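You operate a simulated robot arm through the tools that you are given. There is no shell and no other tool.

Carry out the task below with a simulated two-armed robot. There is one attempt and no reset: what you move stays moved.

## Task
On the top of the bags bench, fold the striped cloth in half, so that its two long edges meet.

Only the result counts: the job must be done as asked and must still hold three seconds after the hand-in. Knocking over, shifting, dropping, spilling or breaking anything else fails it. Flat cloth is picked up by pressing the open fingertips on it (5 to 10 N) and closing them slowly along it; thin cloth reads only 2 to 8 mm in the jaws.

## Robot
Two 7-joint arms with two-finger parallel grippers on one trunk, on a base that drives. Base frame: it is fixed to the floor where the robot stands at the start and does not move with it; the origin is under the middle of the robot, x ahead of it, y to its left, z up; the surface under the hand at the start is at about z = 860. Lengths are in mm, angles in degrees, forces in N, time in s.
The left shoulder is at the start at [80, 131, 947], the right one opposite. With the tool pointing down near the work surface each hand reaches from about 400 to 860 mm from the robot's upright axis, wherever it stands, measured 20 degrees to its own side. Places, roughly: top of the bags bench [600, -200, 900]. Payload 1.57 kg a hand.
The tool frame of a hand sits at the grasp point between the pads (the TCP): z along the fingers, y along the line on which they close. The tips reach 30 mm beyond it. The gripper opens to 110 mm. The fingers are 24 mm wide and 12 mm thick; the gripper's body (48 by 112 mm) begins 78 mm behind the TCP.
Orientation is told as [roll, pitch, yaw] about the base's x, y, z axes, in that order, counted from this pose: with the fingers straight down and closing along the base's y, the tool's x points along the base's -x, its y along +y and its z along -z.

## Interface
- The arms move only by the tool move_arm. It takes "left_motion", "right_motion" or both (then of equal length, played together; a hand with none holds still); each is a list of rows, each a list of 3 entries, a list of its own where there are three numbers: the finger opening in mm, from 0 to 110, then the shift along the base's x, y, z in mm, then the turn, a rotation vector about the base's x, y, z in degrees. In form: [[claw, [x, y, z], [ax, ay, az]], ...]. A call has 1 to 20 rows; each row shifts and turns the commanded pose from where the row before left it. Rows are played at 5 a second. More than 50 mm and 8.6 degrees between two rows, or a gripper value outside its range, and nothing of the call is played. Where a pose cannot be reached the arm comes as near as it can. A force on the tool above 40 N (or 10 N above the force at the start of the call, whichever is more), or a blocked arm, ends the call early, and 0.2 s more pass. Each finger travels about 108 mm/s and halts on what it meets, pressing with about 22 N; the grip force reading is that of the motor and also rises with nothing between the fingers. The clock runs only during rows and for 0.2 s after the last one: add rows that do not move to give the fingers time. The reply holds the time, the measured pose of the TCP, the force on the tool along the base axes, the opening and the grip force, in the units named above and with some noise, with the torque about the TCP (base axes, N m) and any sound that the robot's microphone picked up.
- Cameras (640 x 400 px; columns grow to the right, rows downward): "scene" is now at [-54.3, -12.5, 1412.4]; the picture's right is [-0.15, -0.99, 0.00], its down [-0.63, 0.10, -0.77] and it looks along [0.76, -0.12, -0.64] (base axes); focal length 270 px, centre (320, 200). "left" rides on the left gripper at [70, -16, -141] in its tool frame; the picture's right is [0.23, 0.97, 0.00], its down [-0.86, 0.20, -0.48] and it looks along [-0.47, 0.11, 0.88] (tool axes); focal length 222 px, centre (320, 200). "right" rides on the right gripper at [70, 16, -141] in its tool frame; the picture's right is [-0.23, 0.97, 0.00], its down [-0.86, -0.20, -0.48] and it looks along [-0.47, -0.11, 0.88] (tool axes); focal length 222 px, centre (320, 200). There is no depth. A picture from a camera that has moved, and an enlarged one, comes with that camera's place and axes in the base frame and with its lens.
- snapshot(camera): a new picture of that camera. The clock stands still meanwhile.
- drive_base(legs): drives the robot by 1 to 6 legs, each [ahead, left, turn to the left] in mm, mm and degrees, along the robot's own axes; the way and the turn of a leg run together, so that a leg with both is an arc; at most 1500 mm and 180 degrees a leg. The arms and the cameras ride along, it lands a little off, and it stops where it bumps. It gives what a move gives.
- turn_head(pan, tilt): turns the head with the scene camera to pan (to the left, within 109 degrees either way) and tilt (down, from -29 to 69), counted from straight ahead of the robot. It gives what a move gives.
- inspect(camera, box): a new picture of the part [left, top, right, bottom] of that camera's present view, enlarged. The clock stands still meanwhile.
- hand_in(): hands the job in; it is judged then, once.

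Nothing tells you exact positions but the pictures and the camera data. Unless the task says otherwise, let go and move clear before handing in.

The tools are called after "Call:" as name(argument=value, ...) on one line, values as JSON. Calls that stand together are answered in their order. move_arm: Moves the arms, as the interface text tells. Its arguments: {"type":"object","properties":{"left_motion":{"type":"array","items":{"type":"array"}},"right_motion":{"type":"array","items":{"type":"array"}}},"required":[]} The other tools are called the same way: drive_base (legs) drives the base; turn_head (pan, tilt) turns the head that bears the scene camera; snapshot (camera) takes a picture; inspect (camera, box) takes an enlarged picture of a part of a camera's view; hand_in () hands the job in.

At the start:

```text
t: 0.0
left_position: [350.3, 53.2, 1043.5]
left_tcp_rot: [0.0, 0.0, 0.0]
left_contact_force: [1.0, -0.5, 0.2]
left_ft_torque: [-0.01, 0.02, -0.01]
left_gripper_width: 109.8
left_finger_force: 0.1
right_position: [418.7, -294.5, 1010.4]
right_tcp_rot: [0.0, 0.1, -0.1]
right_contact_force: [0.9, -0.4, 0.2]
right_ft_torque: [-0.02, 0.04, -0.02]
right_gripper_width: 109.8
right_finger_force: 0.0
robot x, y, heading: [-2.0, 1.5, -0.0]
head pan, tilt: [-8.9, 39.6]
```

scene: 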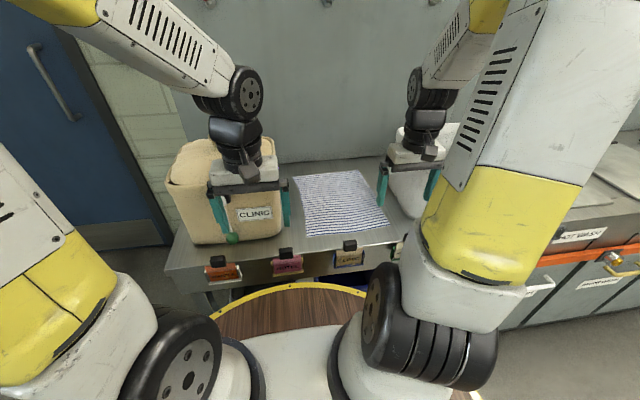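
right: 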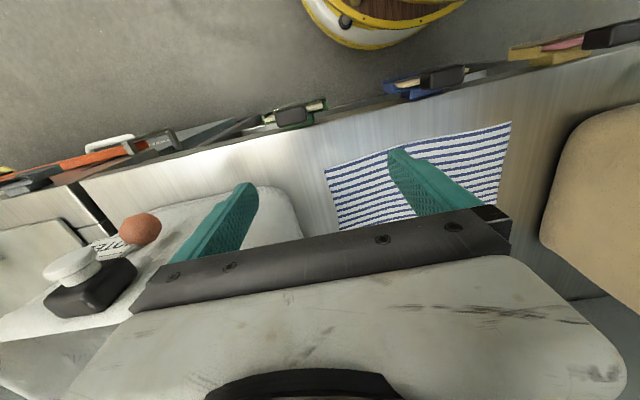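
left: 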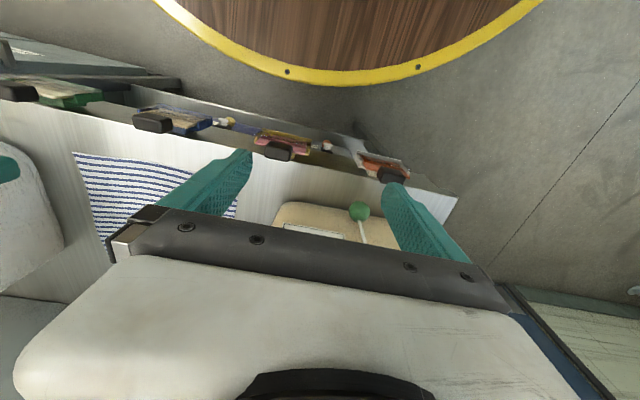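

I see a striped cloth lying on a metal bench between a beige "CLINIC" bag (left) and a white bag (right). I'll look at it enlarged to find its corners before moving.

Call:
inspect(camera="scene", box=[260, 150, 420, 250])

Call:
inspect(camera="right", box=[300, 80, 560, 260])

Call:
inspect(camera="scene", box=[150, 120, 470, 320])

```text
4.00 times, centred on (340, 200) of scene
camera zoom: at [-54.3, -12.5, 1412.4], right [-0.15, -0.99, 0.0], down [-0.63, 0.1, -0.77], along [0.76, -0.12, -0.64], focal length 1082 px, centre (240, 200)
```

zoom: 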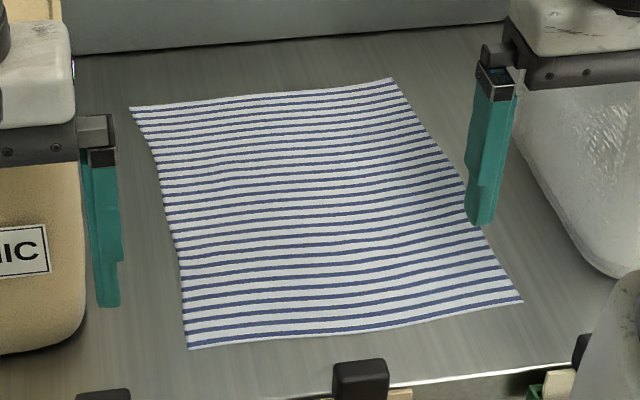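

```text
2.22 times, centred on (430, 170) of right
camera zoom: at [348.7, -278.0, 1152.3], right [0.23, 0.97, 0.0], down [0.86, -0.2, 0.48], along [0.47, -0.11, -0.88], focal length 494 px, centre (76, 267)
```

zoom: 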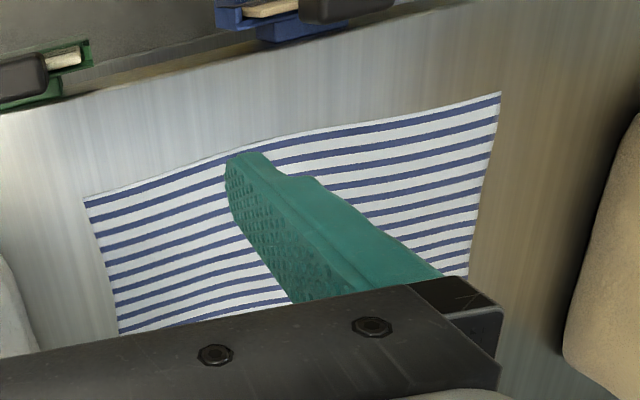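

```text
2.00 times, centred on (310, 220) of scene
camera zoom: at [-54.3, -12.5, 1412.4], right [-0.15, -0.99, 0.0], down [-0.63, 0.1, -0.77], along [0.76, -0.12, -0.64], focal length 541 px, centre (340, 160)
```

zoom: 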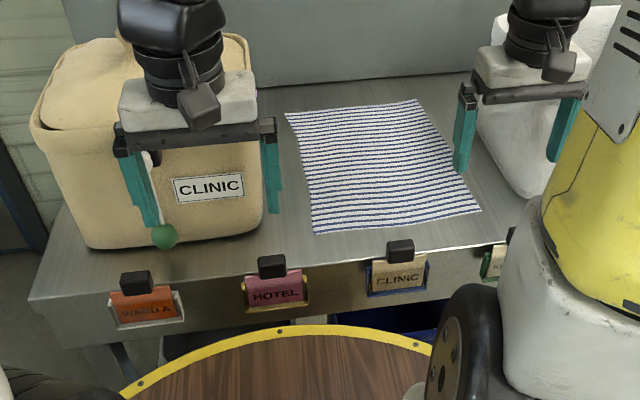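

The cloth lies with its long edges running along x. By my estimate the left one is at y≈-47, the right one at y≈-290, and x runs from about 455 to 755 at z≈860. I'll lift both hands clear of the bags first, then shift the base to the right so both arms can reach the cloth.

Call:
move_arm(left_motion=[[110, [0, 0, 30], [0, 0, 0]], [110, [0, 0, 30], [0, 0, 0]], [110, [0, 0, 30], [0, 0, 0]], [110, [0, 0, 30], [0, 0, 0]]], right_motion=[[110, [0, 0, 40], [0, 0, 0]], [110, [0, 0, 40], [0, 0, 0]], [110, [0, 0, 40], [0, 0, 0]], [110, [0, 0, 30], [0, 0, 0]]])

Call:
snapshot(camera="scene")

Call:
snapshot(camera="right")

Call:
snapshot(camera="left")

```text
t: 1.0
left_position: [348.6, 53.2, 1165.1]
left_tcp_rot: [0.0, -0.1, 0.0]
left_contact_force: [0.4, -0.3, 0.0]
left_ft_torque: [0.01, 0.02, 0.01]
left_gripper_width: 110.2
left_finger_force: 0.2
right_position: [418.6, -294.0, 1160.7]
right_tcp_rot: [0.0, 0.0, 0.0]
right_contact_force: [0.8, 0.0, -1.0]
right_ft_torque: [0.0, 0.01, 0.02]
right_gripper_width: 110.3
right_finger_force: 0.1
robot x, y, heading: [0.7, -0.2, -0.3]
head pan, tilt: [-8.9, 39.6]
```

```text
taken
camera scene: at [-54.0, -12.5, 1412.4], right [-0.15, -0.99, 0.0], down [-0.63, 0.1, -0.77], along [0.76, -0.12, -0.64], focal length 270 px, centre (320, 200)
```

scene: 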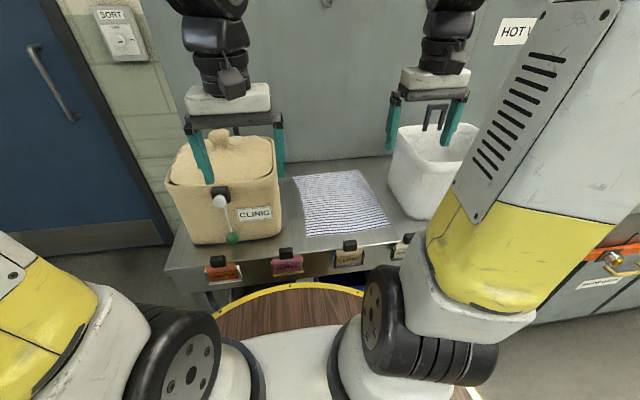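

```text
taken
camera right: at [348.9, -277.2, 1303.3], right [0.23, 0.97, 0.0], down [0.86, -0.2, 0.48], along [0.47, -0.11, -0.88], focal length 222 px, centre (320, 200)
```

right: 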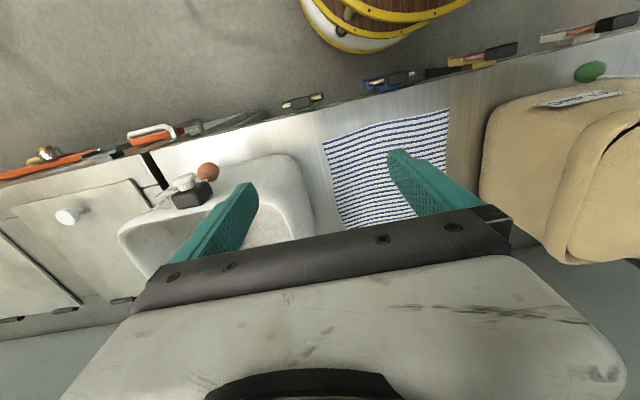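

```text
taken
camera left: at [279.2, 38.2, 1307.1], right [-0.23, 0.97, 0.0], down [0.86, 0.2, 0.48], along [0.47, 0.11, -0.88], focal length 222 px, centre (320, 200)
```

left: 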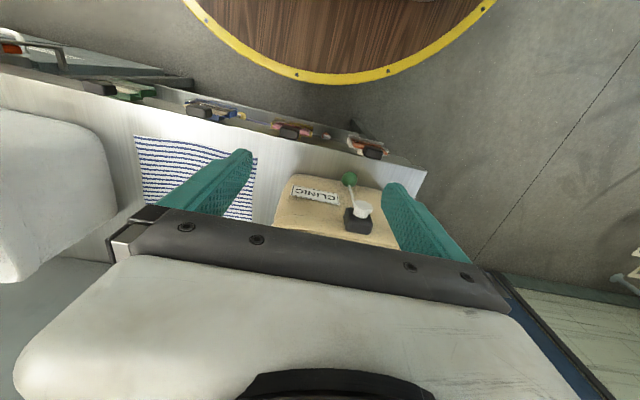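

The "bags" are open upright containers on either side of the cloth, rising to about z≈1050, and both hands are now above them. Next I'll drive about 190 mm to the right so the cloth is in front of the robot.

Call:
drive_base(legs=[[0, -190, 0]])

Call:
turn_head(pan=0, tilt=42)

Call:
snapshot(camera="scene")

```text
t: 2.6
left_position: [350.0, -137.7, 1163.9]
left_tcp_rot: [0.0, -0.1, 0.1]
left_contact_force: [-0.6, -0.2, 0.2]
left_ft_torque: [-0.01, 0.02, 0.02]
left_gripper_width: 110.2
left_finger_force: 0.1
right_position: [419.8, -484.4, 1160.8]
right_tcp_rot: [0.0, 0.0, 0.1]
right_contact_force: [-0.7, 0.3, -0.7]
right_ft_torque: [0.02, -0.02, -0.01]
right_gripper_width: 109.8
right_finger_force: 0.1
robot x, y, heading: [0.1, -192.9, 0.1]
head pan, tilt: [-8.9, 39.6]
```

```text
t: 3.3
left_position: [349.3, -137.9, 1164.5]
left_tcp_rot: [0.1, 0.0, 0.1]
left_contact_force: [-0.6, -0.1, -1.0]
left_ft_torque: [0.0, 0.0, 0.0]
left_gripper_width: 110.2
left_finger_force: 0.1
right_position: [420.0, -484.7, 1160.8]
right_tcp_rot: [-0.1, -0.1, 0.1]
right_contact_force: [0.1, 1.0, 0.0]
right_ft_torque: [0.0, -0.01, 0.02]
right_gripper_width: 109.8
right_finger_force: 0.0
robot x, y, heading: [-2.6, -191.8, 0.2]
head pan, tilt: [0.0, 42.0]
```

```text
taken
camera scene: at [-54.7, -191.1, 1408.9], right [0.0, -1.0, 0.0], down [-0.67, 0.0, -0.74], along [0.74, 0.0, -0.67], focal length 270 px, centre (320, 200)
```

scene: 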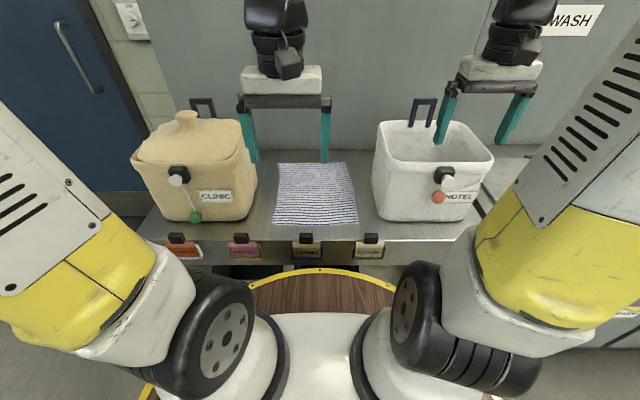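

Call:
inspect(camera="scene", box=[235, 130, 395, 230])

Call:
inspect(camera="scene", box=[120, 60, 520, 310])

Call:
snapshot(camera="left")

```text
4.00 times, centred on (315, 180) of scene
camera zoom: at [-54.7, -191.1, 1408.9], right [0.0, -1.0, 0.0], down [-0.67, 0.0, -0.74], along [0.74, 0.0, -0.67], focal length 1082 px, centre (340, 280)
```

zoom: 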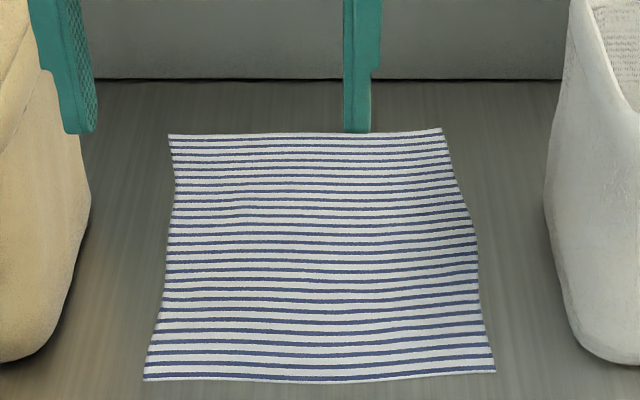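

```text
1.60 times, centred on (320, 185) of scene
camera zoom: at [-54.7, -191.1, 1408.9], right [0.0, -1.0, 0.0], down [-0.67, 0.0, -0.74], along [0.74, 0.0, -0.67], focal length 433 px, centre (320, 224)
```

zoom: 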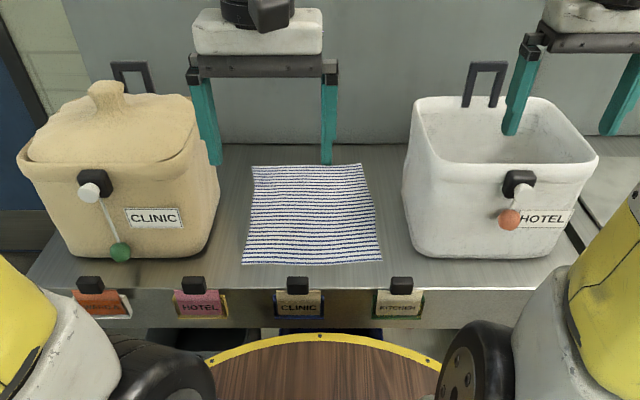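

```text
taken
camera left: at [279.2, -152.9, 1306.8], right [-0.23, 0.97, 0.0], down [0.85, 0.2, 0.48], along [0.47, 0.11, -0.88], focal length 222 px, centre (320, 200)
```

left: 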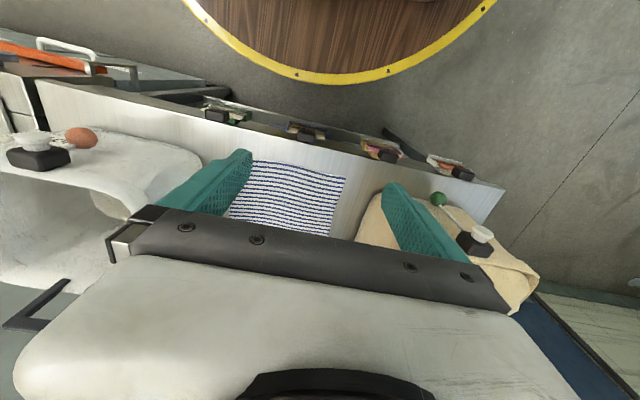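

Three views agree on the corners: A far-left (750,-39), B far-right (759,-282), C near-right (460,-299) and D near-left (451,-56). The far corners would stretch the arms, and I judge about 100 mm of free space ahead of the base, so I'll move 55 mm closer.

Call:
drive_base(legs=[[55, 0, 0]])

Call:
snapshot(camera="scene")

```text
t: 4.2
left_position: [404.4, -136.1, 1164.2]
left_tcp_rot: [0.0, 0.1, 0.1]
left_contact_force: [-0.4, 0.0, 0.4]
left_ft_torque: [-0.01, 0.01, 0.0]
left_gripper_width: 110.1
left_finger_force: 0.1
right_position: [475.0, -485.0, 1161.5]
right_tcp_rot: [0.0, 0.0, 0.2]
right_contact_force: [0.8, -0.1, 0.7]
right_ft_torque: [-0.02, 0.0, 0.0]
right_gripper_width: 109.9
right_finger_force: 0.1
robot x, y, heading: [56.4, -190.1, 0.1]
head pan, tilt: [0.0, 42.0]
```

```text
taken
camera scene: at [0.5, -190.9, 1408.9], right [0.0, -1.0, 0.0], down [-0.67, 0.0, -0.74], along [0.74, 0.0, -0.67], focal length 270 px, centre (320, 200)
```

scene: 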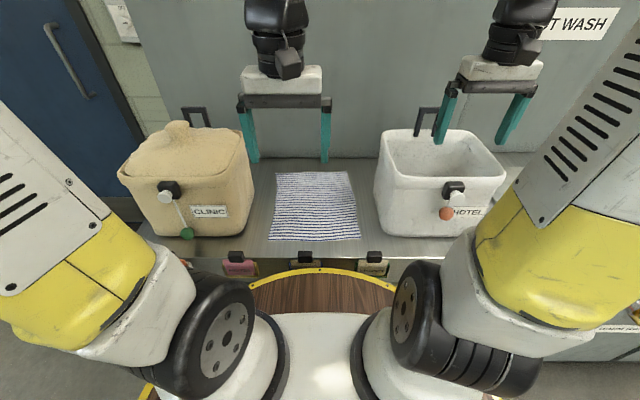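

The base is now at x≈56, y≈-190. I'll grip the right long edge near its two corners, left hand far and right hand near, and carry it over to the left edge. First the left hand goes high above the far corner B with small fingers, and I'll check reach and clearance there.

Call:
move_arm(left_motion=[[60, [40, -14, 0], [0, 0, 0]], [32, [40, -14, 0], [0, 0, 0]], [32, [40, -14, 0], [0, 0, 0]], [32, [40, -14, 0], [0, 0, 0]], [32, [40, -14, 0], [0, 0, 0]], [32, [40, -14, 0], [0, 0, 0]], [32, [40, -16, 0], [0, 0, 0]], [32, [40, -14, 0], [0, 0, 0]], [32, [14, -10, 0], [0, 0, 0]], [32, [0, 0, 0], [0, 0, 0]]])

Call:
snapshot(camera="scene")

Call:
snapshot(camera="left")

```text
t: 6.4
left_position: [739.2, -262.1, 1165.1]
left_tcp_rot: [0.0, 0.0, 0.2]
left_contact_force: [0.7, -0.1, -0.2]
left_ft_torque: [0.02, 0.01, -0.03]
left_gripper_width: 31.8
left_finger_force: 0.0
right_position: [473.8, -484.0, 1160.5]
right_tcp_rot: [0.0, 0.1, 0.2]
right_contact_force: [-0.5, 0.0, -0.4]
right_ft_torque: [-0.01, -0.01, 0.0]
right_gripper_width: 109.9
right_finger_force: 0.0
robot x, y, heading: [55.7, -190.6, 0.3]
head pan, tilt: [0.0, 42.0]
```

```text
taken
camera scene: at [0.9, -191.0, 1408.9], right [0.0, -1.0, 0.0], down [-0.67, 0.0, -0.74], along [0.74, 0.0, -0.67], focal length 270 px, centre (320, 200)
```

scene: 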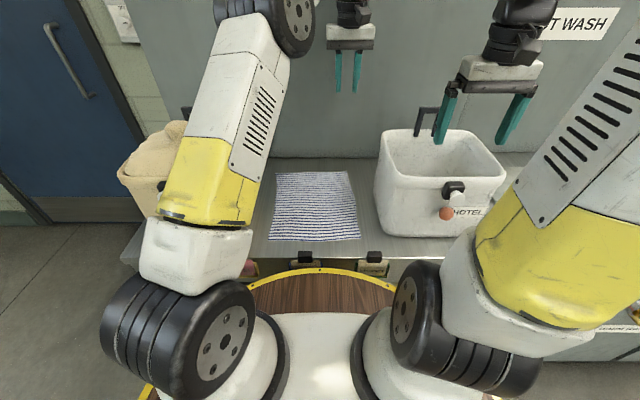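

```text
taken
camera left: at [669.6, -277.4, 1306.8], right [-0.23, 0.97, 0.0], down [0.86, 0.2, 0.48], along [0.47, 0.11, -0.88], focal length 222 px, centre (320, 200)
```

left: 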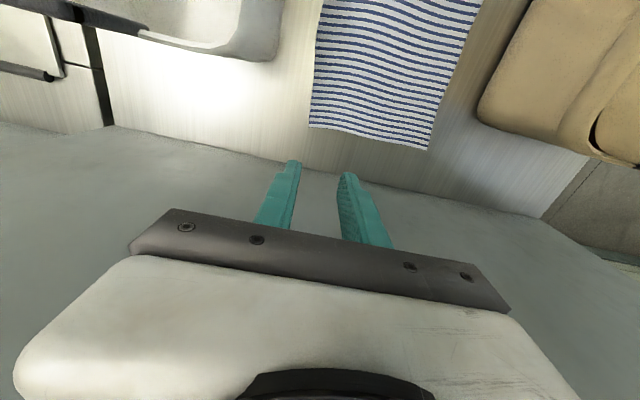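

The left arm reaches the far corner easily with its elbow high. Now I'll lower the left hand to just above the cloth and check again before bringing in the right hand.

Call:
move_arm(left_motion=[[32, [0, 0, -40], [0, 0, 0]], [32, [0, 0, -40], [0, 0, 0]], [32, [0, 0, -40], [0, 0, 0]], [32, [0, 0, -40], [0, 0, 0]], [32, [0, 0, -40], [0, 0, 0]], [32, [0, 0, -25], [0, 0, 0]], [32, [0, 0, 0], [0, 0, 0]]])

Call:
snapshot(camera="scene")

Call:
snapshot(camera="left")

```text
t: 8.0
left_position: [737.7, -262.1, 937.6]
left_tcp_rot: [-0.1, 0.0, 0.1]
left_contact_force: [-0.5, 0.3, 0.4]
left_ft_torque: [-0.01, 0.02, 0.01]
left_gripper_width: 32.3
left_finger_force: 0.0
right_position: [475.1, -484.1, 1160.4]
right_tcp_rot: [0.0, 0.0, 0.1]
right_contact_force: [-1.0, -0.3, 0.1]
right_ft_torque: [-0.01, 0.01, 0.01]
right_gripper_width: 110.0
right_finger_force: 0.0
robot x, y, heading: [53.6, -191.8, -0.1]
head pan, tilt: [0.0, 42.0]
```

```text
taken
camera scene: at [0.8, -191.0, 1408.9], right [0.0, -1.0, 0.0], down [-0.67, 0.0, -0.74], along [0.74, 0.0, -0.67], focal length 270 px, centre (320, 200)
```

scene: 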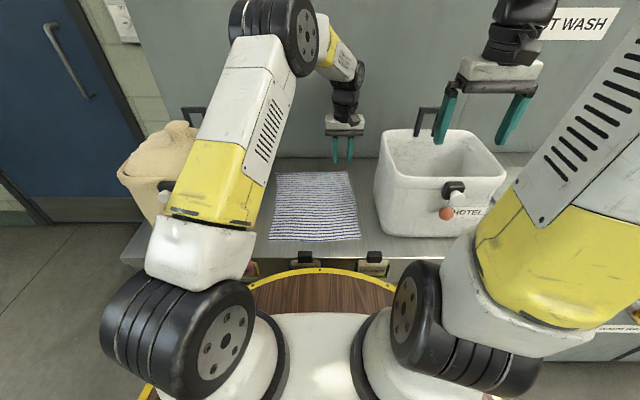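

```text
taken
camera left: at [668.0, -277.1, 1079.9], right [-0.23, 0.97, 0.0], down [0.85, 0.2, 0.48], along [0.47, 0.11, -0.88], focal length 222 px, centre (320, 200)
```

left: 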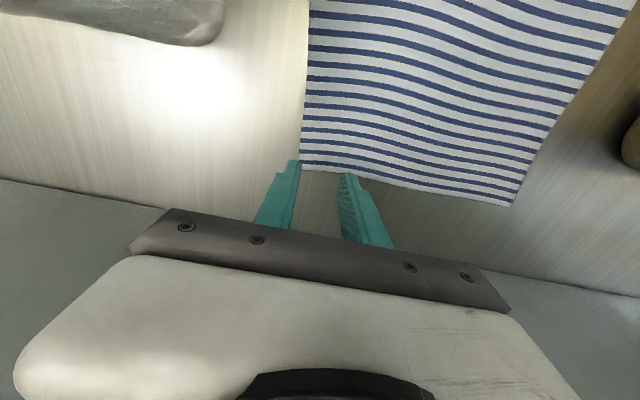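

Call:
inspect(camera="left", box=[260, 110, 420, 210])

Call:
inspect(camera="scene", box=[260, 120, 380, 195])

Call:
inspect(camera="scene", box=[260, 180, 380, 255])

```text
4.00 times, centred on (340, 160) of left
camera zoom: at [668.0, -277.1, 1079.9], right [-0.23, 0.97, 0.0], down [0.85, 0.2, 0.48], along [0.47, 0.11, -0.88], focal length 888 px, centre (240, 360)
```

zoom: 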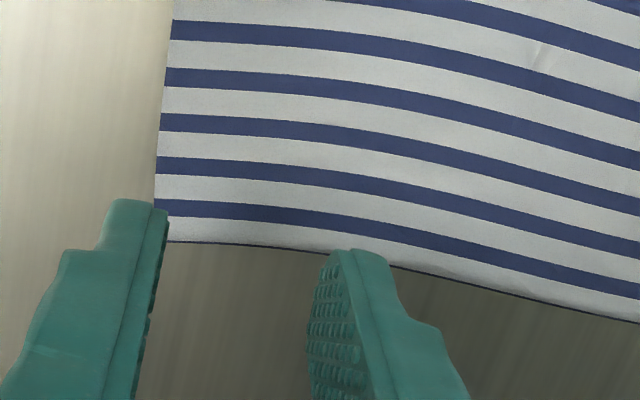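

```text
5.33 times, centred on (320, 158) of scene
camera zoom: at [0.8, -191.0, 1408.9], right [0.0, -1.0, 0.0], down [-0.67, 0.0, -0.74], along [0.74, 0.0, -0.67], focal length 1442 px, centre (320, 427)
```

zoom: 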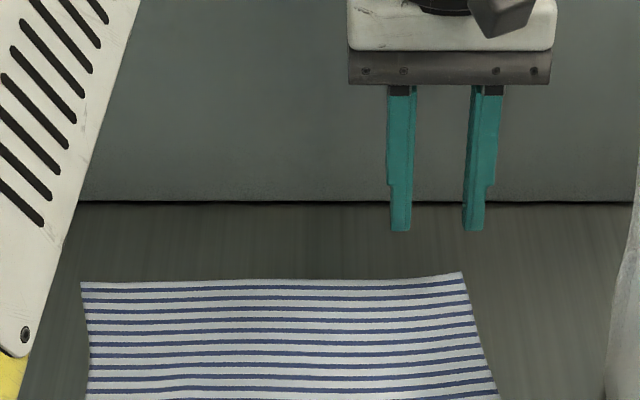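

```text
5.33 times, centred on (320, 218) of scene
camera zoom: at [0.8, -191.0, 1408.9], right [0.0, -1.0, 0.0], down [-0.67, 0.0, -0.74], along [0.74, 0.0, -0.67], focal length 1442 px, centre (320, 107)
```

zoom: 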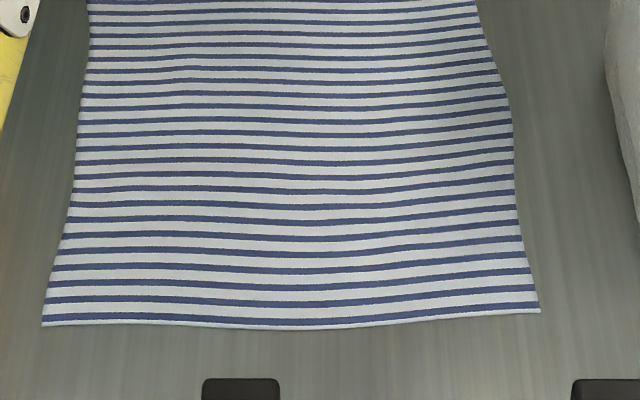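

Calibrating on the fingertips, the scene camera agrees with the arm readings to about 1 mm. The right edge runs from (757,-281) far to (460,-299) near. Now I'll bring the right hand in front of the white bag, lower it there, and look.

Call:
move_arm(right_motion=[[80, [-19, 37, 0], [0, 0, 0]], [50, [-19, 38, 0], [0, 0, 0]], [32, [-19, 37, 0], [0, 0, 0]], [32, [-18, 38, 0], [0, 0, 0]], [32, [0, 0, -40], [0, 0, 0]], [32, [0, 0, -40], [0, 0, 0]], [32, [0, 0, -40], [0, 0, 0]], [32, [0, 0, -40], [0, 0, 0]], [32, [0, 0, -40], [0, 0, 0]], [32, [0, 0, -20], [0, 0, 0]], [32, [0, 0, 0], [0, 0, 0]]])

Call:
snapshot(camera="scene")

Call:
snapshot(camera="right")

```text
t: 10.4
left_position: [737.4, -261.6, 939.1]
left_tcp_rot: [-0.1, 0.1, 0.1]
left_contact_force: [-0.3, -0.4, -0.8]
left_ft_torque: [0.0, -0.03, 0.0]
left_gripper_width: 31.9
left_finger_force: 0.1
right_position: [409.3, -334.8, 945.8]
right_tcp_rot: [0.0, 0.1, 0.1]
right_contact_force: [0.2, 0.5, -0.2]
right_ft_torque: [0.03, 0.0, 0.02]
right_gripper_width: 32.1
right_finger_force: 0.1
right hand out of reach, approached as far as the arm can: row 9, 10
robot x, y, heading: [56.3, -192.6, 0.0]
head pan, tilt: [0.0, 42.0]
```

```text
taken
camera scene: at [0.8, -190.9, 1408.9], right [0.0, -1.0, 0.0], down [-0.67, 0.0, -0.74], along [0.74, 0.0, -0.67], focal length 270 px, centre (320, 200)
```

scene: 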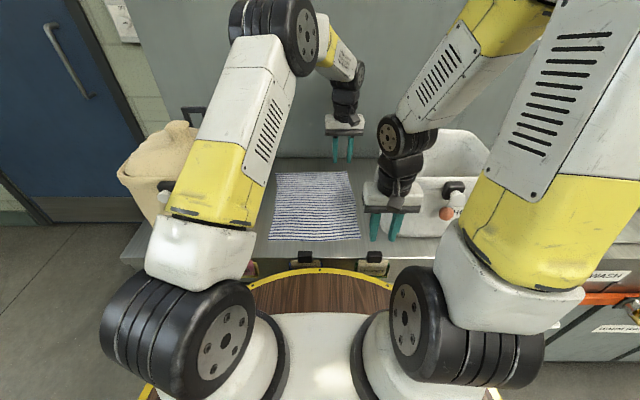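

```text
taken
camera right: at [339.1, -318.4, 1088.0], right [0.23, 0.97, 0.0], down [0.86, -0.2, 0.48], along [0.46, -0.11, -0.88], focal length 222 px, centre (320, 200)
```

right: 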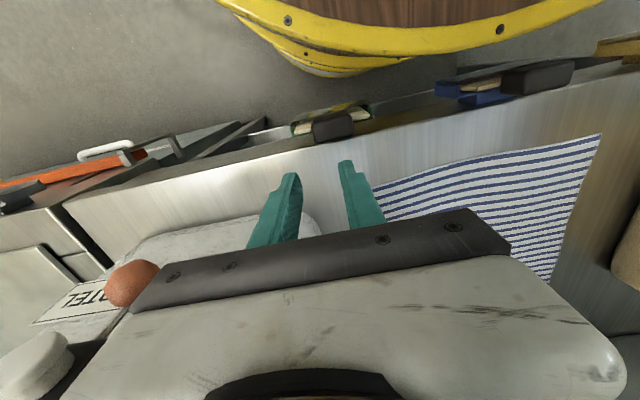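

The right arm is slightly too close there to reach its commanded point, but it is clear of everything. I'll move it forward and left, above the near-right corner, still high over the cloth.

Call:
move_arm(right_motion=[[32, [24, 20, 0], [0, 0, 0]], [32, [24, 20, 0], [0, 0, 0]], [32, [24, 20, 0], [0, 0, 0]], [32, [0, 0, 0], [0, 0, 0]]])

Call:
snapshot(camera="scene")

Call:
inspect(camera="right", box=[260, 110, 420, 210])

```text
t: 11.4
left_position: [737.8, -260.7, 937.4]
left_tcp_rot: [0.0, 0.1, 0.0]
left_contact_force: [0.9, -0.3, 0.4]
left_ft_torque: [0.01, -0.01, 0.01]
left_gripper_width: 32.2
left_finger_force: 0.1
right_position: [482.4, -274.4, 944.1]
right_tcp_rot: [0.0, -0.1, 0.0]
right_contact_force: [-0.1, 0.4, -1.2]
right_ft_torque: [0.01, -0.03, -0.02]
right_gripper_width: 32.0
right_finger_force: 0.1
robot x, y, heading: [58.5, -194.5, 0.1]
head pan, tilt: [0.0, 42.0]
```

```text
taken
camera scene: at [0.8, -191.0, 1408.9], right [0.0, -1.0, 0.0], down [-0.67, 0.0, -0.74], along [0.74, 0.0, -0.67], focal length 270 px, centre (320, 200)
```

scene: 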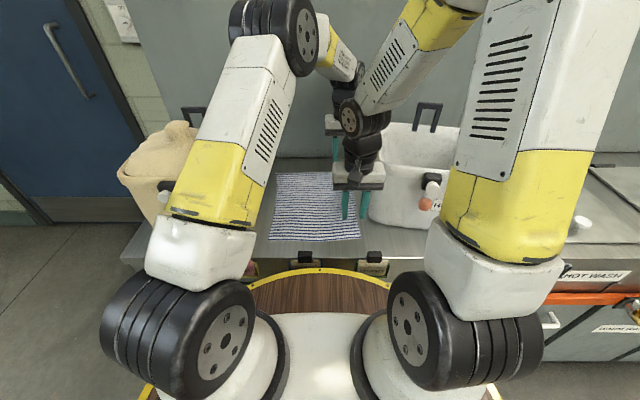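

```text
4.00 times, centred on (340, 160) of right
camera zoom: at [412.4, -258.4, 1085.8], right [0.23, 0.97, 0.0], down [0.86, -0.2, 0.48], along [0.47, -0.11, -0.88], focal length 888 px, centre (240, 360)
```

zoom: 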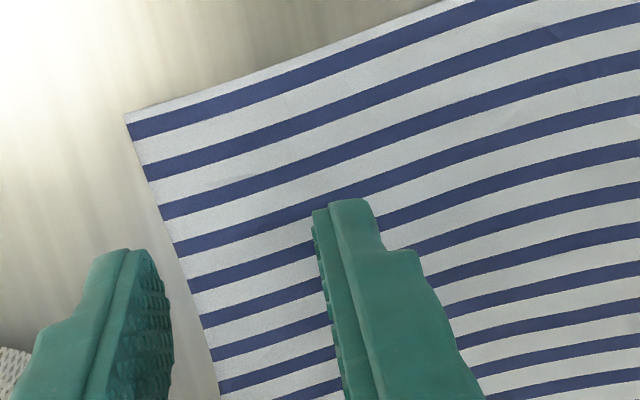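

Both hands hover over the right edge, each with its outer finger just overlapping the edge. I'll now lower the right hand close to the surface and feel for contact.

Call:
move_arm(right_motion=[[32, [0, 0, -20], [0, 0, 0]], [32, [0, 0, -15], [0, 0, 0]], [32, [0, 0, -8], [0, 0, 0]], [32, [0, 0, -3], [0, 0, 0]], [32, [0, 0, 0], [0, 0, 0]]])

```text
t: 12.6
left_position: [738.9, -261.5, 937.9]
left_tcp_rot: [0.1, -0.1, 0.1]
left_contact_force: [0.9, 0.8, -0.8]
left_ft_torque: [0.03, 0.01, 0.0]
left_gripper_width: 31.8
left_finger_force: 0.0
right_position: [481.7, -274.8, 897.8]
right_tcp_rot: [0.0, 0.0, 0.1]
right_contact_force: [0.6, -0.1, 0.2]
right_ft_torque: [0.0, 0.01, -0.01]
right_gripper_width: 32.1
right_finger_force: 0.0
robot x, y, heading: [55.3, -194.6, 0.2]
head pan, tilt: [0.0, 42.0]
```

Call:
move_arm(right_motion=[[32, [0, 0, -2], [0, 0, 0]], [32, [0, 0, -2], [0, 0, 0]], [32, [0, 0, -1], [0, 0, 0]], [32, [0, 0, 0], [0, 0, 0]]])

Call:
snapshot(camera="right")

```text
t: 13.6
left_position: [737.8, -261.8, 938.5]
left_tcp_rot: [0.1, 0.1, 0.1]
left_contact_force: [0.0, 0.8, -0.1]
left_ft_torque: [0.01, -0.01, -0.02]
left_gripper_width: 32.0
left_finger_force: 0.1
right_position: [480.6, -273.6, 892.8]
right_tcp_rot: [0.0, 0.0, 0.1]
right_contact_force: [-0.2, -0.6, 0.0]
right_ft_torque: [0.02, 0.01, 0.01]
right_gripper_width: 32.0
right_finger_force: 0.1
robot x, y, heading: [56.4, -194.1, 0.4]
head pan, tilt: [0.0, 42.0]
```

```text
taken
camera right: at [411.0, -257.9, 1034.7], right [0.23, 0.97, 0.0], down [0.86, -0.2, 0.48], along [0.47, -0.11, -0.88], focal length 222 px, centre (320, 200)
```

right: 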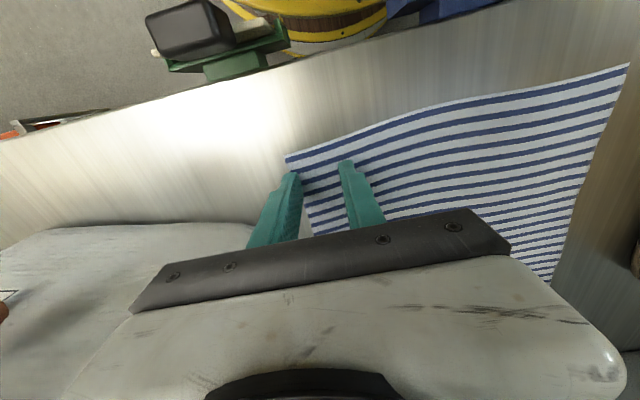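

Call:
move_arm(right_motion=[[32, [0, 0, -1], [0, 0, 0]], [32, [0, 0, -1], [0, 0, 0]], [32, [0, 0, 0], [0, 0, 0]]])

Call:
inspect(camera="right", box=[260, 130, 420, 230])

```text
t: 14.4
left_position: [738.3, -261.7, 938.5]
left_tcp_rot: [0.0, 0.0, 0.1]
left_contact_force: [0.7, 0.2, -0.6]
left_ft_torque: [-0.03, -0.01, 0.02]
left_gripper_width: 32.1
left_finger_force: 0.0
right_position: [481.0, -274.4, 891.9]
right_tcp_rot: [0.0, 0.1, 0.1]
right_contact_force: [-2.0, -1.3, 11.5]
right_ft_torque: [-0.07, 0.09, 0.03]
right_gripper_width: 32.3
right_finger_force: 0.0
robot x, y, heading: [56.2, -192.2, 0.0]
head pan, tilt: [0.0, 42.0]
```

```text
4.00 times, centred on (340, 180) of right
camera zoom: at [411.3, -257.5, 1033.3], right [0.23, 0.97, 0.0], down [0.86, -0.2, 0.48], along [0.47, -0.11, -0.88], focal length 888 px, centre (240, 280)
```

zoom: 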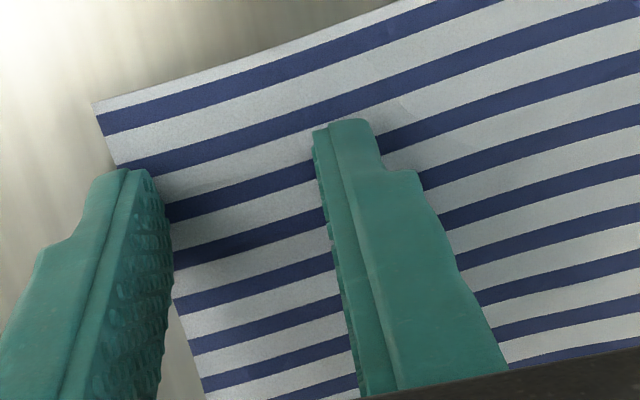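

The right fingertips press the cloth at 11.5 N with tips at z≈862. I'll ease off slightly and close slowly, shifting the hand left as it closes so the inner finger stays still and only the free edge gets drawn in.

Call:
move_arm(right_motion=[[32, [0, 0, 0.3], [0, 0, 0]], [29, [0, 1.5, 0], [0, 0, 0]], [26, [0, 1.5, 0], [0, 0, 0]], [23, [0, 1.5, 0], [0, 0, 0]], [20, [0, 1.5, 0], [0, 0, 0]]])

Call:
inspect(camera="right", box=[260, 130, 420, 230])

```text
t: 15.6
left_position: [738.1, -261.5, 937.8]
left_tcp_rot: [0.0, 0.0, 0.0]
left_contact_force: [0.2, 0.6, 0.7]
left_ft_torque: [0.01, 0.0, 0.0]
left_gripper_width: 31.7
left_finger_force: 0.0
right_position: [480.3, -267.8, 892.4]
right_tcp_rot: [0.0, 0.0, 0.1]
right_contact_force: [-0.8, -1.1, 4.3]
right_ft_torque: [-0.03, 0.02, -0.01]
right_gripper_width: 19.8
right_finger_force: 0.0
robot x, y, heading: [59.2, -190.3, 0.2]
head pan, tilt: [0.0, 42.0]
```

```text
4.00 times, centred on (340, 180) of right
camera zoom: at [410.5, -251.7, 1033.4], right [0.23, 0.97, 0.0], down [0.86, -0.2, 0.48], along [0.47, -0.11, -0.88], focal length 888 px, centre (240, 280)
```

zoom: 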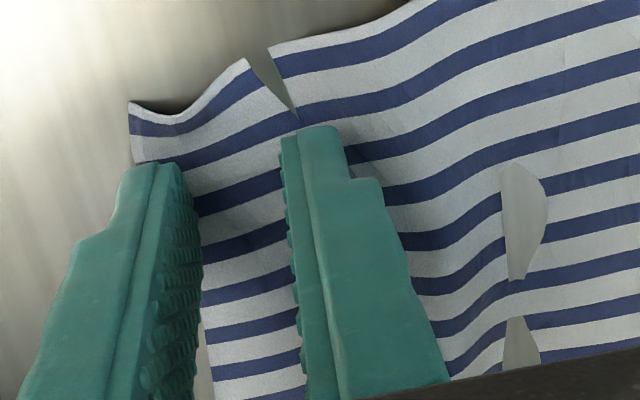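

Call:
move_arm(right_motion=[[17, [0, 1.5, -0.4], [0, 0, 0]], [14, [0, 1.5, 0], [0, 0, 0]], [11, [0, 1.5, 0], [0, 0, 0]]])

Call:
inspect(camera="right", box=[260, 130, 420, 230])

```text
t: 16.4
left_position: [737.7, -261.4, 938.3]
left_tcp_rot: [0.0, 0.0, 0.1]
left_contact_force: [-0.2, 0.1, 0.5]
left_ft_torque: [-0.02, -0.01, -0.04]
left_gripper_width: 31.9
left_finger_force: 0.1
right_position: [480.8, -264.5, 892.3]
right_tcp_rot: [0.0, -0.2, 0.1]
right_contact_force: [0.4, 0.5, 20.0]
right_ft_torque: [0.0, 0.1, -0.01]
right_gripper_width: 11.5
right_finger_force: 10.7
robot x, y, heading: [55.5, -189.4, 0.4]
head pan, tilt: [0.0, 42.0]
```

```text
4.00 times, centred on (340, 180) of right
camera zoom: at [410.9, -247.6, 1033.2], right [0.23, 0.97, 0.0], down [0.85, -0.2, 0.48], along [0.47, -0.11, -0.88], focal length 888 px, centre (240, 280)
```

zoom: 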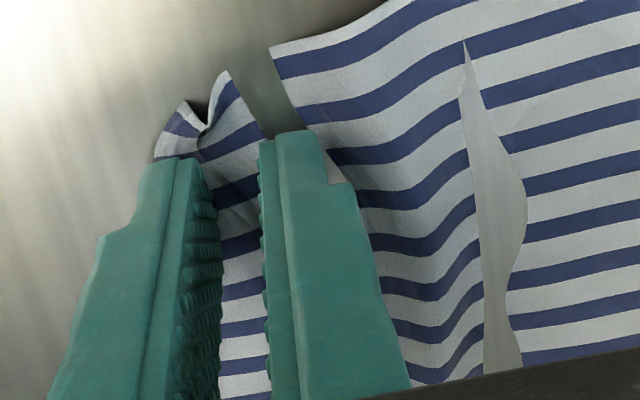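

Call:
move_arm(right_motion=[[11, [0, 0, 0.8], [0, 0, 0]], [8, [0, 1.5, 0], [0, 0, 0]], [5, [0, 1.5, 0], [0, 0, 0]], [2, [0, 1, 0], [0, 0, 0]], [0, [0, 0, 0], [0, 0, 0]], [0, [0, 0, 0], [0, 0, 0]]])

Call:
inspect(camera="right", box=[260, 130, 420, 230])

```text
t: 17.8
left_position: [738.3, -260.9, 938.2]
left_tcp_rot: [0.0, 0.1, 0.1]
left_contact_force: [0.0, 1.1, 0.2]
left_ft_torque: [-0.02, -0.06, 0.0]
left_gripper_width: 31.9
left_finger_force: 0.2
right_position: [480.7, -259.7, 891.3]
right_tcp_rot: [0.0, 0.0, 0.1]
right_contact_force: [0.0, -0.2, 0.4]
right_ft_torque: [0.02, 0.01, 0.06]
right_gripper_width: 1.4
right_finger_force: 21.7
robot x, y, heading: [55.3, -193.3, 0.1]
head pan, tilt: [0.0, 42.0]
```

```text
4.00 times, centred on (340, 180) of right
camera zoom: at [410.9, -243.3, 1033.8], right [0.23, 0.97, 0.0], down [0.86, -0.2, 0.48], along [0.47, -0.11, -0.88], focal length 888 px, centre (240, 280)
```

zoom: 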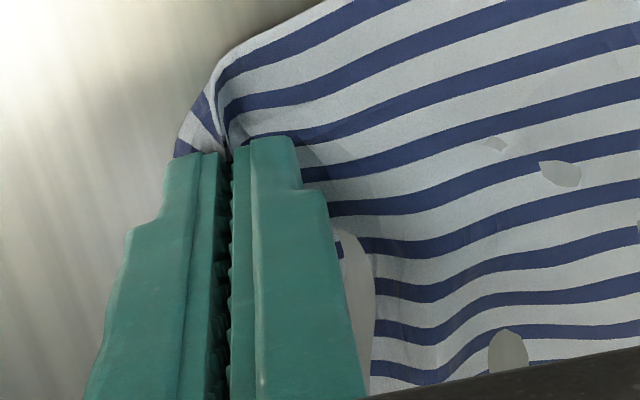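

The jaws read 1.4 mm with 21.7 N, and the picture suggests cloth folds between the fingers. I'll lift a little to check the grip.

Call:
move_arm(right_motion=[[0, [0, 0, 8], [0, 0, 0]], [0, [0, 2, 10], [0, 0, 0]], [0, [0, 2, 10], [0, 0, 0]], [0, [0, 0, 0], [0, 0, 0]]])

Call:
inspect(camera="right", box=[240, 90, 440, 215])

Call:
inspect(camera="scene", box=[240, 150, 400, 250])

```text
t: 18.8
left_position: [737.6, -261.5, 939.4]
left_tcp_rot: [0.0, 0.0, 0.0]
left_contact_force: [0.1, 0.1, 0.2]
left_ft_torque: [-0.02, -0.03, 0.0]
left_gripper_width: 31.8
left_finger_force: 0.1
right_position: [480.3, -256.2, 919.7]
right_tcp_rot: [0.0, 0.0, 0.0]
right_contact_force: [-1.1, -1.3, -0.4]
right_ft_torque: [0.0, -0.03, 0.02]
right_gripper_width: 1.5
right_finger_force: 21.9
robot x, y, heading: [57.8, -191.3, -0.1]
head pan, tilt: [0.0, 42.0]
```

```text
3.20 times, centred on (340, 152) of right
camera zoom: at [410.8, -239.6, 1062.1], right [0.23, 0.97, 0.0], down [0.86, -0.2, 0.48], along [0.47, -0.11, -0.88], focal length 711 px, centre (256, 352)
```

zoom: 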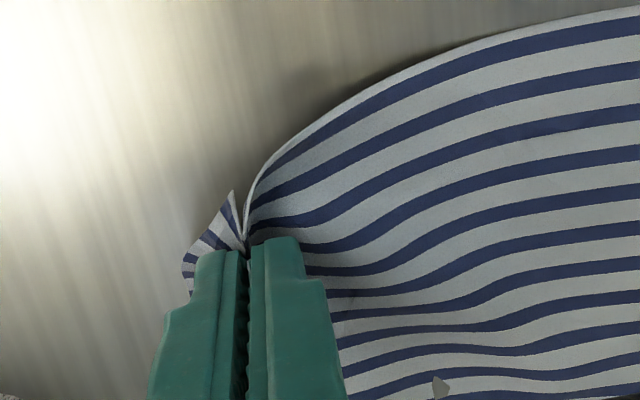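

```text
4.00 times, centred on (320, 200) of scene
camera zoom: at [0.9, -190.9, 1408.9], right [0.0, -1.0, 0.0], down [-0.67, 0.0, -0.74], along [0.74, 0.0, -0.67], focal length 1082 px, centre (320, 200)
```

zoom: 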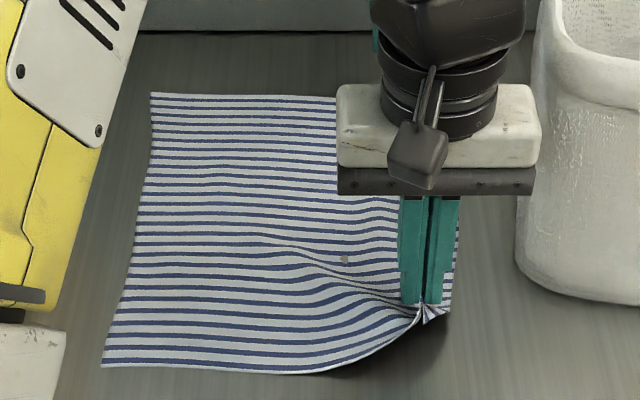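

The near corner is gripped. Next I'll check the far-right corner with the left hand's camera before gripping there.

Call:
inspect(camera="left", box=[260, 110, 420, 210])

Call:
snapshot(camera="left")

Call:
snapshot(camera="scene")

```text
4.00 times, centred on (340, 160) of left
camera zoom: at [668.0, -277.1, 1080.3], right [-0.23, 0.97, 0.0], down [0.85, 0.2, 0.48], along [0.47, 0.11, -0.88], focal length 888 px, centre (240, 360)
```

zoom: 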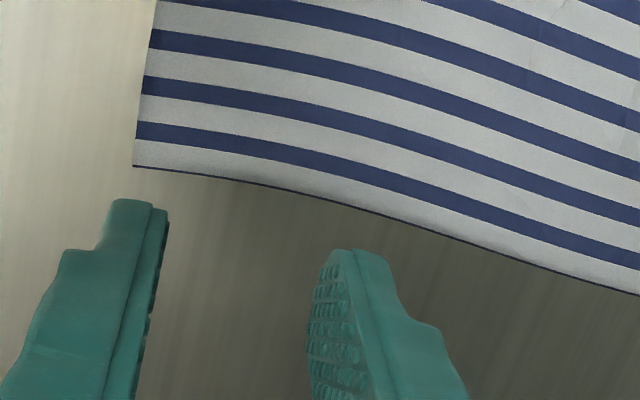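

```text
taken
camera left: at [668.0, -277.1, 1080.3], right [-0.23, 0.97, 0.0], down [0.85, 0.2, 0.48], along [0.47, 0.11, -0.88], focal length 222 px, centre (320, 200)
```

left: 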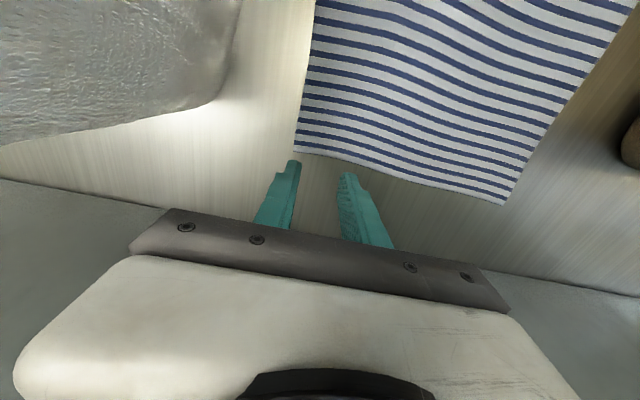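

```text
taken
camera scene: at [0.9, -190.9, 1408.9], right [0.0, -1.0, 0.0], down [-0.67, 0.0, -0.74], along [0.74, 0.0, -0.67], focal length 270 px, centre (320, 200)
```

scene: 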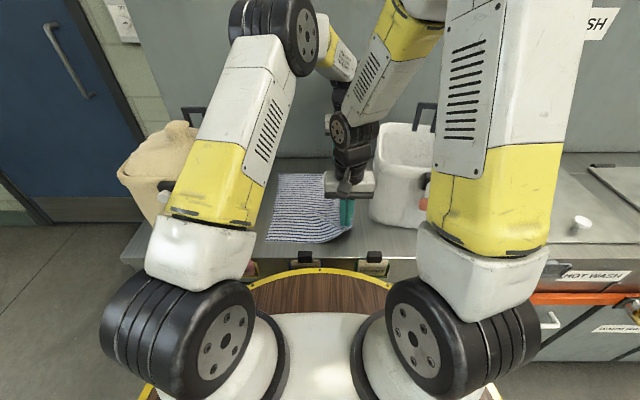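

The far-right corner B has shifted to about (738,-288). I'll move the left hand to x≈718, y≈-265 and lower it to just above the cloth there.

Call:
move_arm(left_motion=[[32, [-10, -2, 0], [0, 0, 0]], [32, [-10, -1, -10], [0, 0, 0]], [32, [0, 0, -15], [0, 0, 0]], [32, [0, 0, -10], [0, 0, 0]], [32, [0, 0, -7], [0, 0, 0]], [32, [0, 0, -2], [0, 0, 0]], [32, [0, 0, 0], [0, 0, 0]]])

Call:
inspect(camera="left", box=[260, 110, 420, 210])

```text
t: 20.4
left_position: [718.3, -265.3, 893.8]
left_tcp_rot: [-0.1, 0.1, 0.0]
left_contact_force: [-0.2, 0.1, 0.9]
left_ft_torque: [-0.01, 0.0, -0.01]
left_gripper_width: 32.0
left_finger_force: 0.2
right_position: [479.8, -256.5, 918.5]
right_tcp_rot: [0.0, 0.0, 0.2]
right_contact_force: [-0.3, -0.2, 0.2]
right_ft_torque: [0.04, 0.0, 0.02]
right_gripper_width: 1.6
right_finger_force: 22.0
robot x, y, heading: [57.3, -194.0, 0.1]
head pan, tilt: [0.0, 42.0]
```

```text
4.00 times, centred on (340, 160) of left
camera zoom: at [648.3, -280.9, 1036.3], right [-0.23, 0.97, 0.0], down [0.86, 0.2, 0.48], along [0.47, 0.11, -0.88], focal length 888 px, centre (240, 360)
```

zoom: 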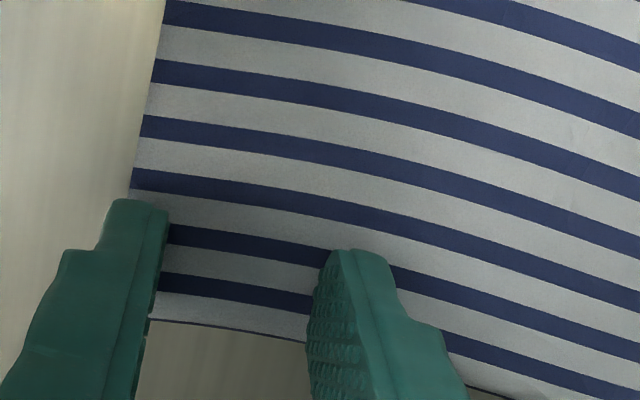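

Call:
move_arm(left_motion=[[32, [0, 0, -1], [0, 0, 0]], [32, [0, 0, -0.7], [0, 0, 0]], [32, [0, 0, 0], [0, 0, 0]]])

```text
t: 21.2
left_position: [719.0, -265.4, 892.8]
left_tcp_rot: [0.1, 0.0, 0.2]
left_contact_force: [0.3, 0.4, 0.0]
left_ft_torque: [0.0, 0.0, 0.03]
left_gripper_width: 32.1
left_finger_force: 0.1
right_position: [481.3, -257.1, 919.3]
right_tcp_rot: [0.0, 0.0, 0.1]
right_contact_force: [-0.3, -0.8, 0.0]
right_ft_torque: [-0.01, 0.01, -0.01]
right_gripper_width: 1.6
right_finger_force: 21.9
robot x, y, heading: [58.2, -192.1, 0.2]
head pan, tilt: [0.0, 42.0]
```

Call:
move_arm(left_motion=[[32, [0, 0, -1], [0, 0, 0]], [32, [0, 0, 0], [0, 0, 0]]])

```text
t: 21.8
left_position: [716.9, -265.9, 892.3]
left_tcp_rot: [0.0, 0.1, 0.1]
left_contact_force: [-0.7, -0.4, 0.0]
left_ft_torque: [-0.02, -0.03, -0.05]
left_gripper_width: 32.1
left_finger_force: 0.1
right_position: [480.4, -256.3, 920.9]
right_tcp_rot: [0.0, 0.0, 0.2]
right_contact_force: [-0.2, -0.1, -1.1]
right_ft_torque: [-0.01, 0.0, 0.02]
right_gripper_width: 1.7
right_finger_force: 22.0
robot x, y, heading: [56.4, -193.1, 0.1]
head pan, tilt: [0.0, 42.0]
```

Call:
move_arm(left_motion=[[32, [0, 0, -0.7], [0, 0, 0]], [32, [0, 0, 0], [0, 0, 0]]])

```text
t: 22.4
left_position: [718.3, -265.4, 891.6]
left_tcp_rot: [0.1, 0.0, 0.0]
left_contact_force: [0.1, 0.7, 0.3]
left_ft_torque: [-0.01, 0.01, 0.0]
left_gripper_width: 32.1
left_finger_force: 0.1
right_position: [480.7, -256.3, 920.6]
right_tcp_rot: [0.0, 0.1, 0.1]
right_contact_force: [-1.0, -0.5, 0.3]
right_ft_torque: [0.0, 0.02, -0.02]
right_gripper_width: 1.7
right_finger_force: 22.4
robot x, y, heading: [52.6, -191.2, 0.1]
head pan, tilt: [0.0, 42.0]
```

Call:
move_arm(left_motion=[[32, [0, 0, -0.7], [0, 0, 0]], [32, [0, 0, 0], [0, 0, 0]]])

```text
t: 23.0
left_position: [719.2, -266.1, 890.5]
left_tcp_rot: [0.0, 0.0, 0.0]
left_contact_force: [-0.9, 0.7, 5.8]
left_ft_torque: [0.07, 0.05, 0.03]
left_gripper_width: 31.8
left_finger_force: 0.0
right_position: [480.2, -256.5, 919.2]
right_tcp_rot: [-0.1, 0.0, 0.2]
right_contact_force: [0.2, 0.0, -0.5]
right_ft_torque: [-0.02, 0.01, 0.03]
right_gripper_width: 1.5
right_finger_force: 21.8
robot x, y, heading: [54.0, -190.1, -0.0]
head pan, tilt: [0.0, 42.0]
```

Contact at 5.8 N for the left hand. I'll close it the same slow way, shifting left with the closing.

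Call:
move_arm(left_motion=[[32, [0, 0, -0.2], [0, 0, 0]], [29, [0, 1.5, 0], [0, 0, 0]], [26, [0, 1.5, 0], [0, 0, 0]], [23, [0, 1.5, 0], [0, 0, 0]], [20, [0, 1.5, 0], [0, 0, 0]], [17, [0, 1.5, 0], [0, 0, 0]]])

Call:
inspect(camera="left", box=[260, 110, 420, 210])

```text
t: 24.4
left_position: [719.9, -257.6, 891.2]
left_tcp_rot: [0.0, 0.0, 0.1]
left_contact_force: [0.0, -1.4, 8.4]
left_ft_torque: [-0.06, -0.01, 0.01]
left_gripper_width: 16.5
left_finger_force: 0.1
right_position: [481.1, -256.0, 919.9]
right_tcp_rot: [0.0, 0.0, 0.0]
right_contact_force: [-1.0, -0.6, -0.1]
right_ft_torque: [0.02, -0.01, -0.01]
right_gripper_width: 1.3
right_finger_force: 21.2
robot x, y, heading: [54.4, -192.4, 0.2]
head pan, tilt: [0.0, 42.0]
```

```text
4.00 times, centred on (340, 160) of left
camera zoom: at [649.4, -272.9, 1033.2], right [-0.23, 0.97, 0.0], down [0.85, 0.2, 0.48], along [0.47, 0.11, -0.88], focal length 888 px, centre (240, 360)
```

zoom: 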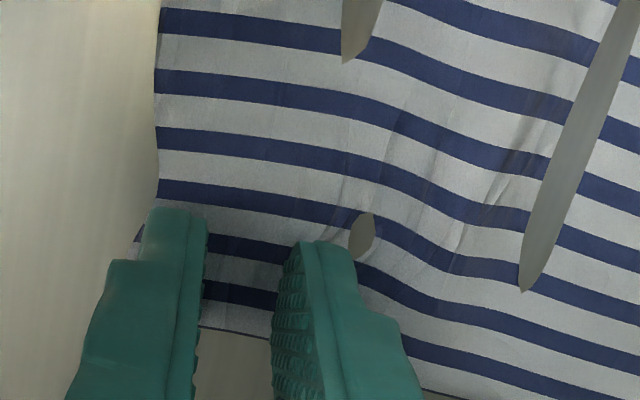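

Call:
move_arm(left_motion=[[14, [0, 1.5, 0], [0, 0, 0]], [11, [0, 1.5, 0], [0, 0, 0]], [8, [0, 1.5, 0.3], [0, 0, 0]], [5, [0, 1.5, 0], [0, 0, 0]], [2, [0, 1, 0], [0, 0, 0]], [0, [0, 0, 0], [0, 0, 0]], [0, [0, 0, 0], [0, 0, 0]]])

Call:
inspect(camera="left", box=[260, 110, 420, 210])

```text
t: 26.0
left_position: [717.6, -249.1, 890.3]
left_tcp_rot: [0.0, 0.1, 0.1]
left_contact_force: [-0.9, 0.6, 0.1]
left_ft_torque: [-0.04, -0.02, 0.0]
left_gripper_width: 0.0
left_finger_force: 21.4
right_position: [480.7, -256.5, 920.1]
right_tcp_rot: [0.0, 0.0, 0.1]
right_contact_force: [0.0, -0.3, -0.4]
right_ft_torque: [-0.04, 0.02, 0.0]
right_gripper_width: 1.2
right_finger_force: 21.4
robot x, y, heading: [54.3, -191.8, 0.1]
head pan, tilt: [0.0, 42.0]
```

```text
4.00 times, centred on (340, 160) of left
camera zoom: at [648.2, -265.3, 1033.5], right [-0.23, 0.97, 0.0], down [0.86, 0.2, 0.48], along [0.47, 0.11, -0.88], focal length 888 px, centre (240, 360)
```

zoom: 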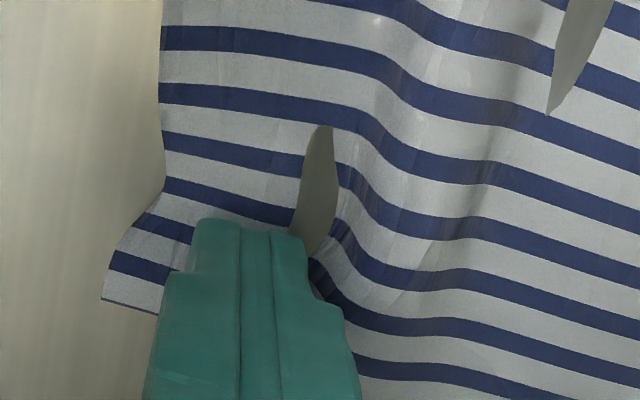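

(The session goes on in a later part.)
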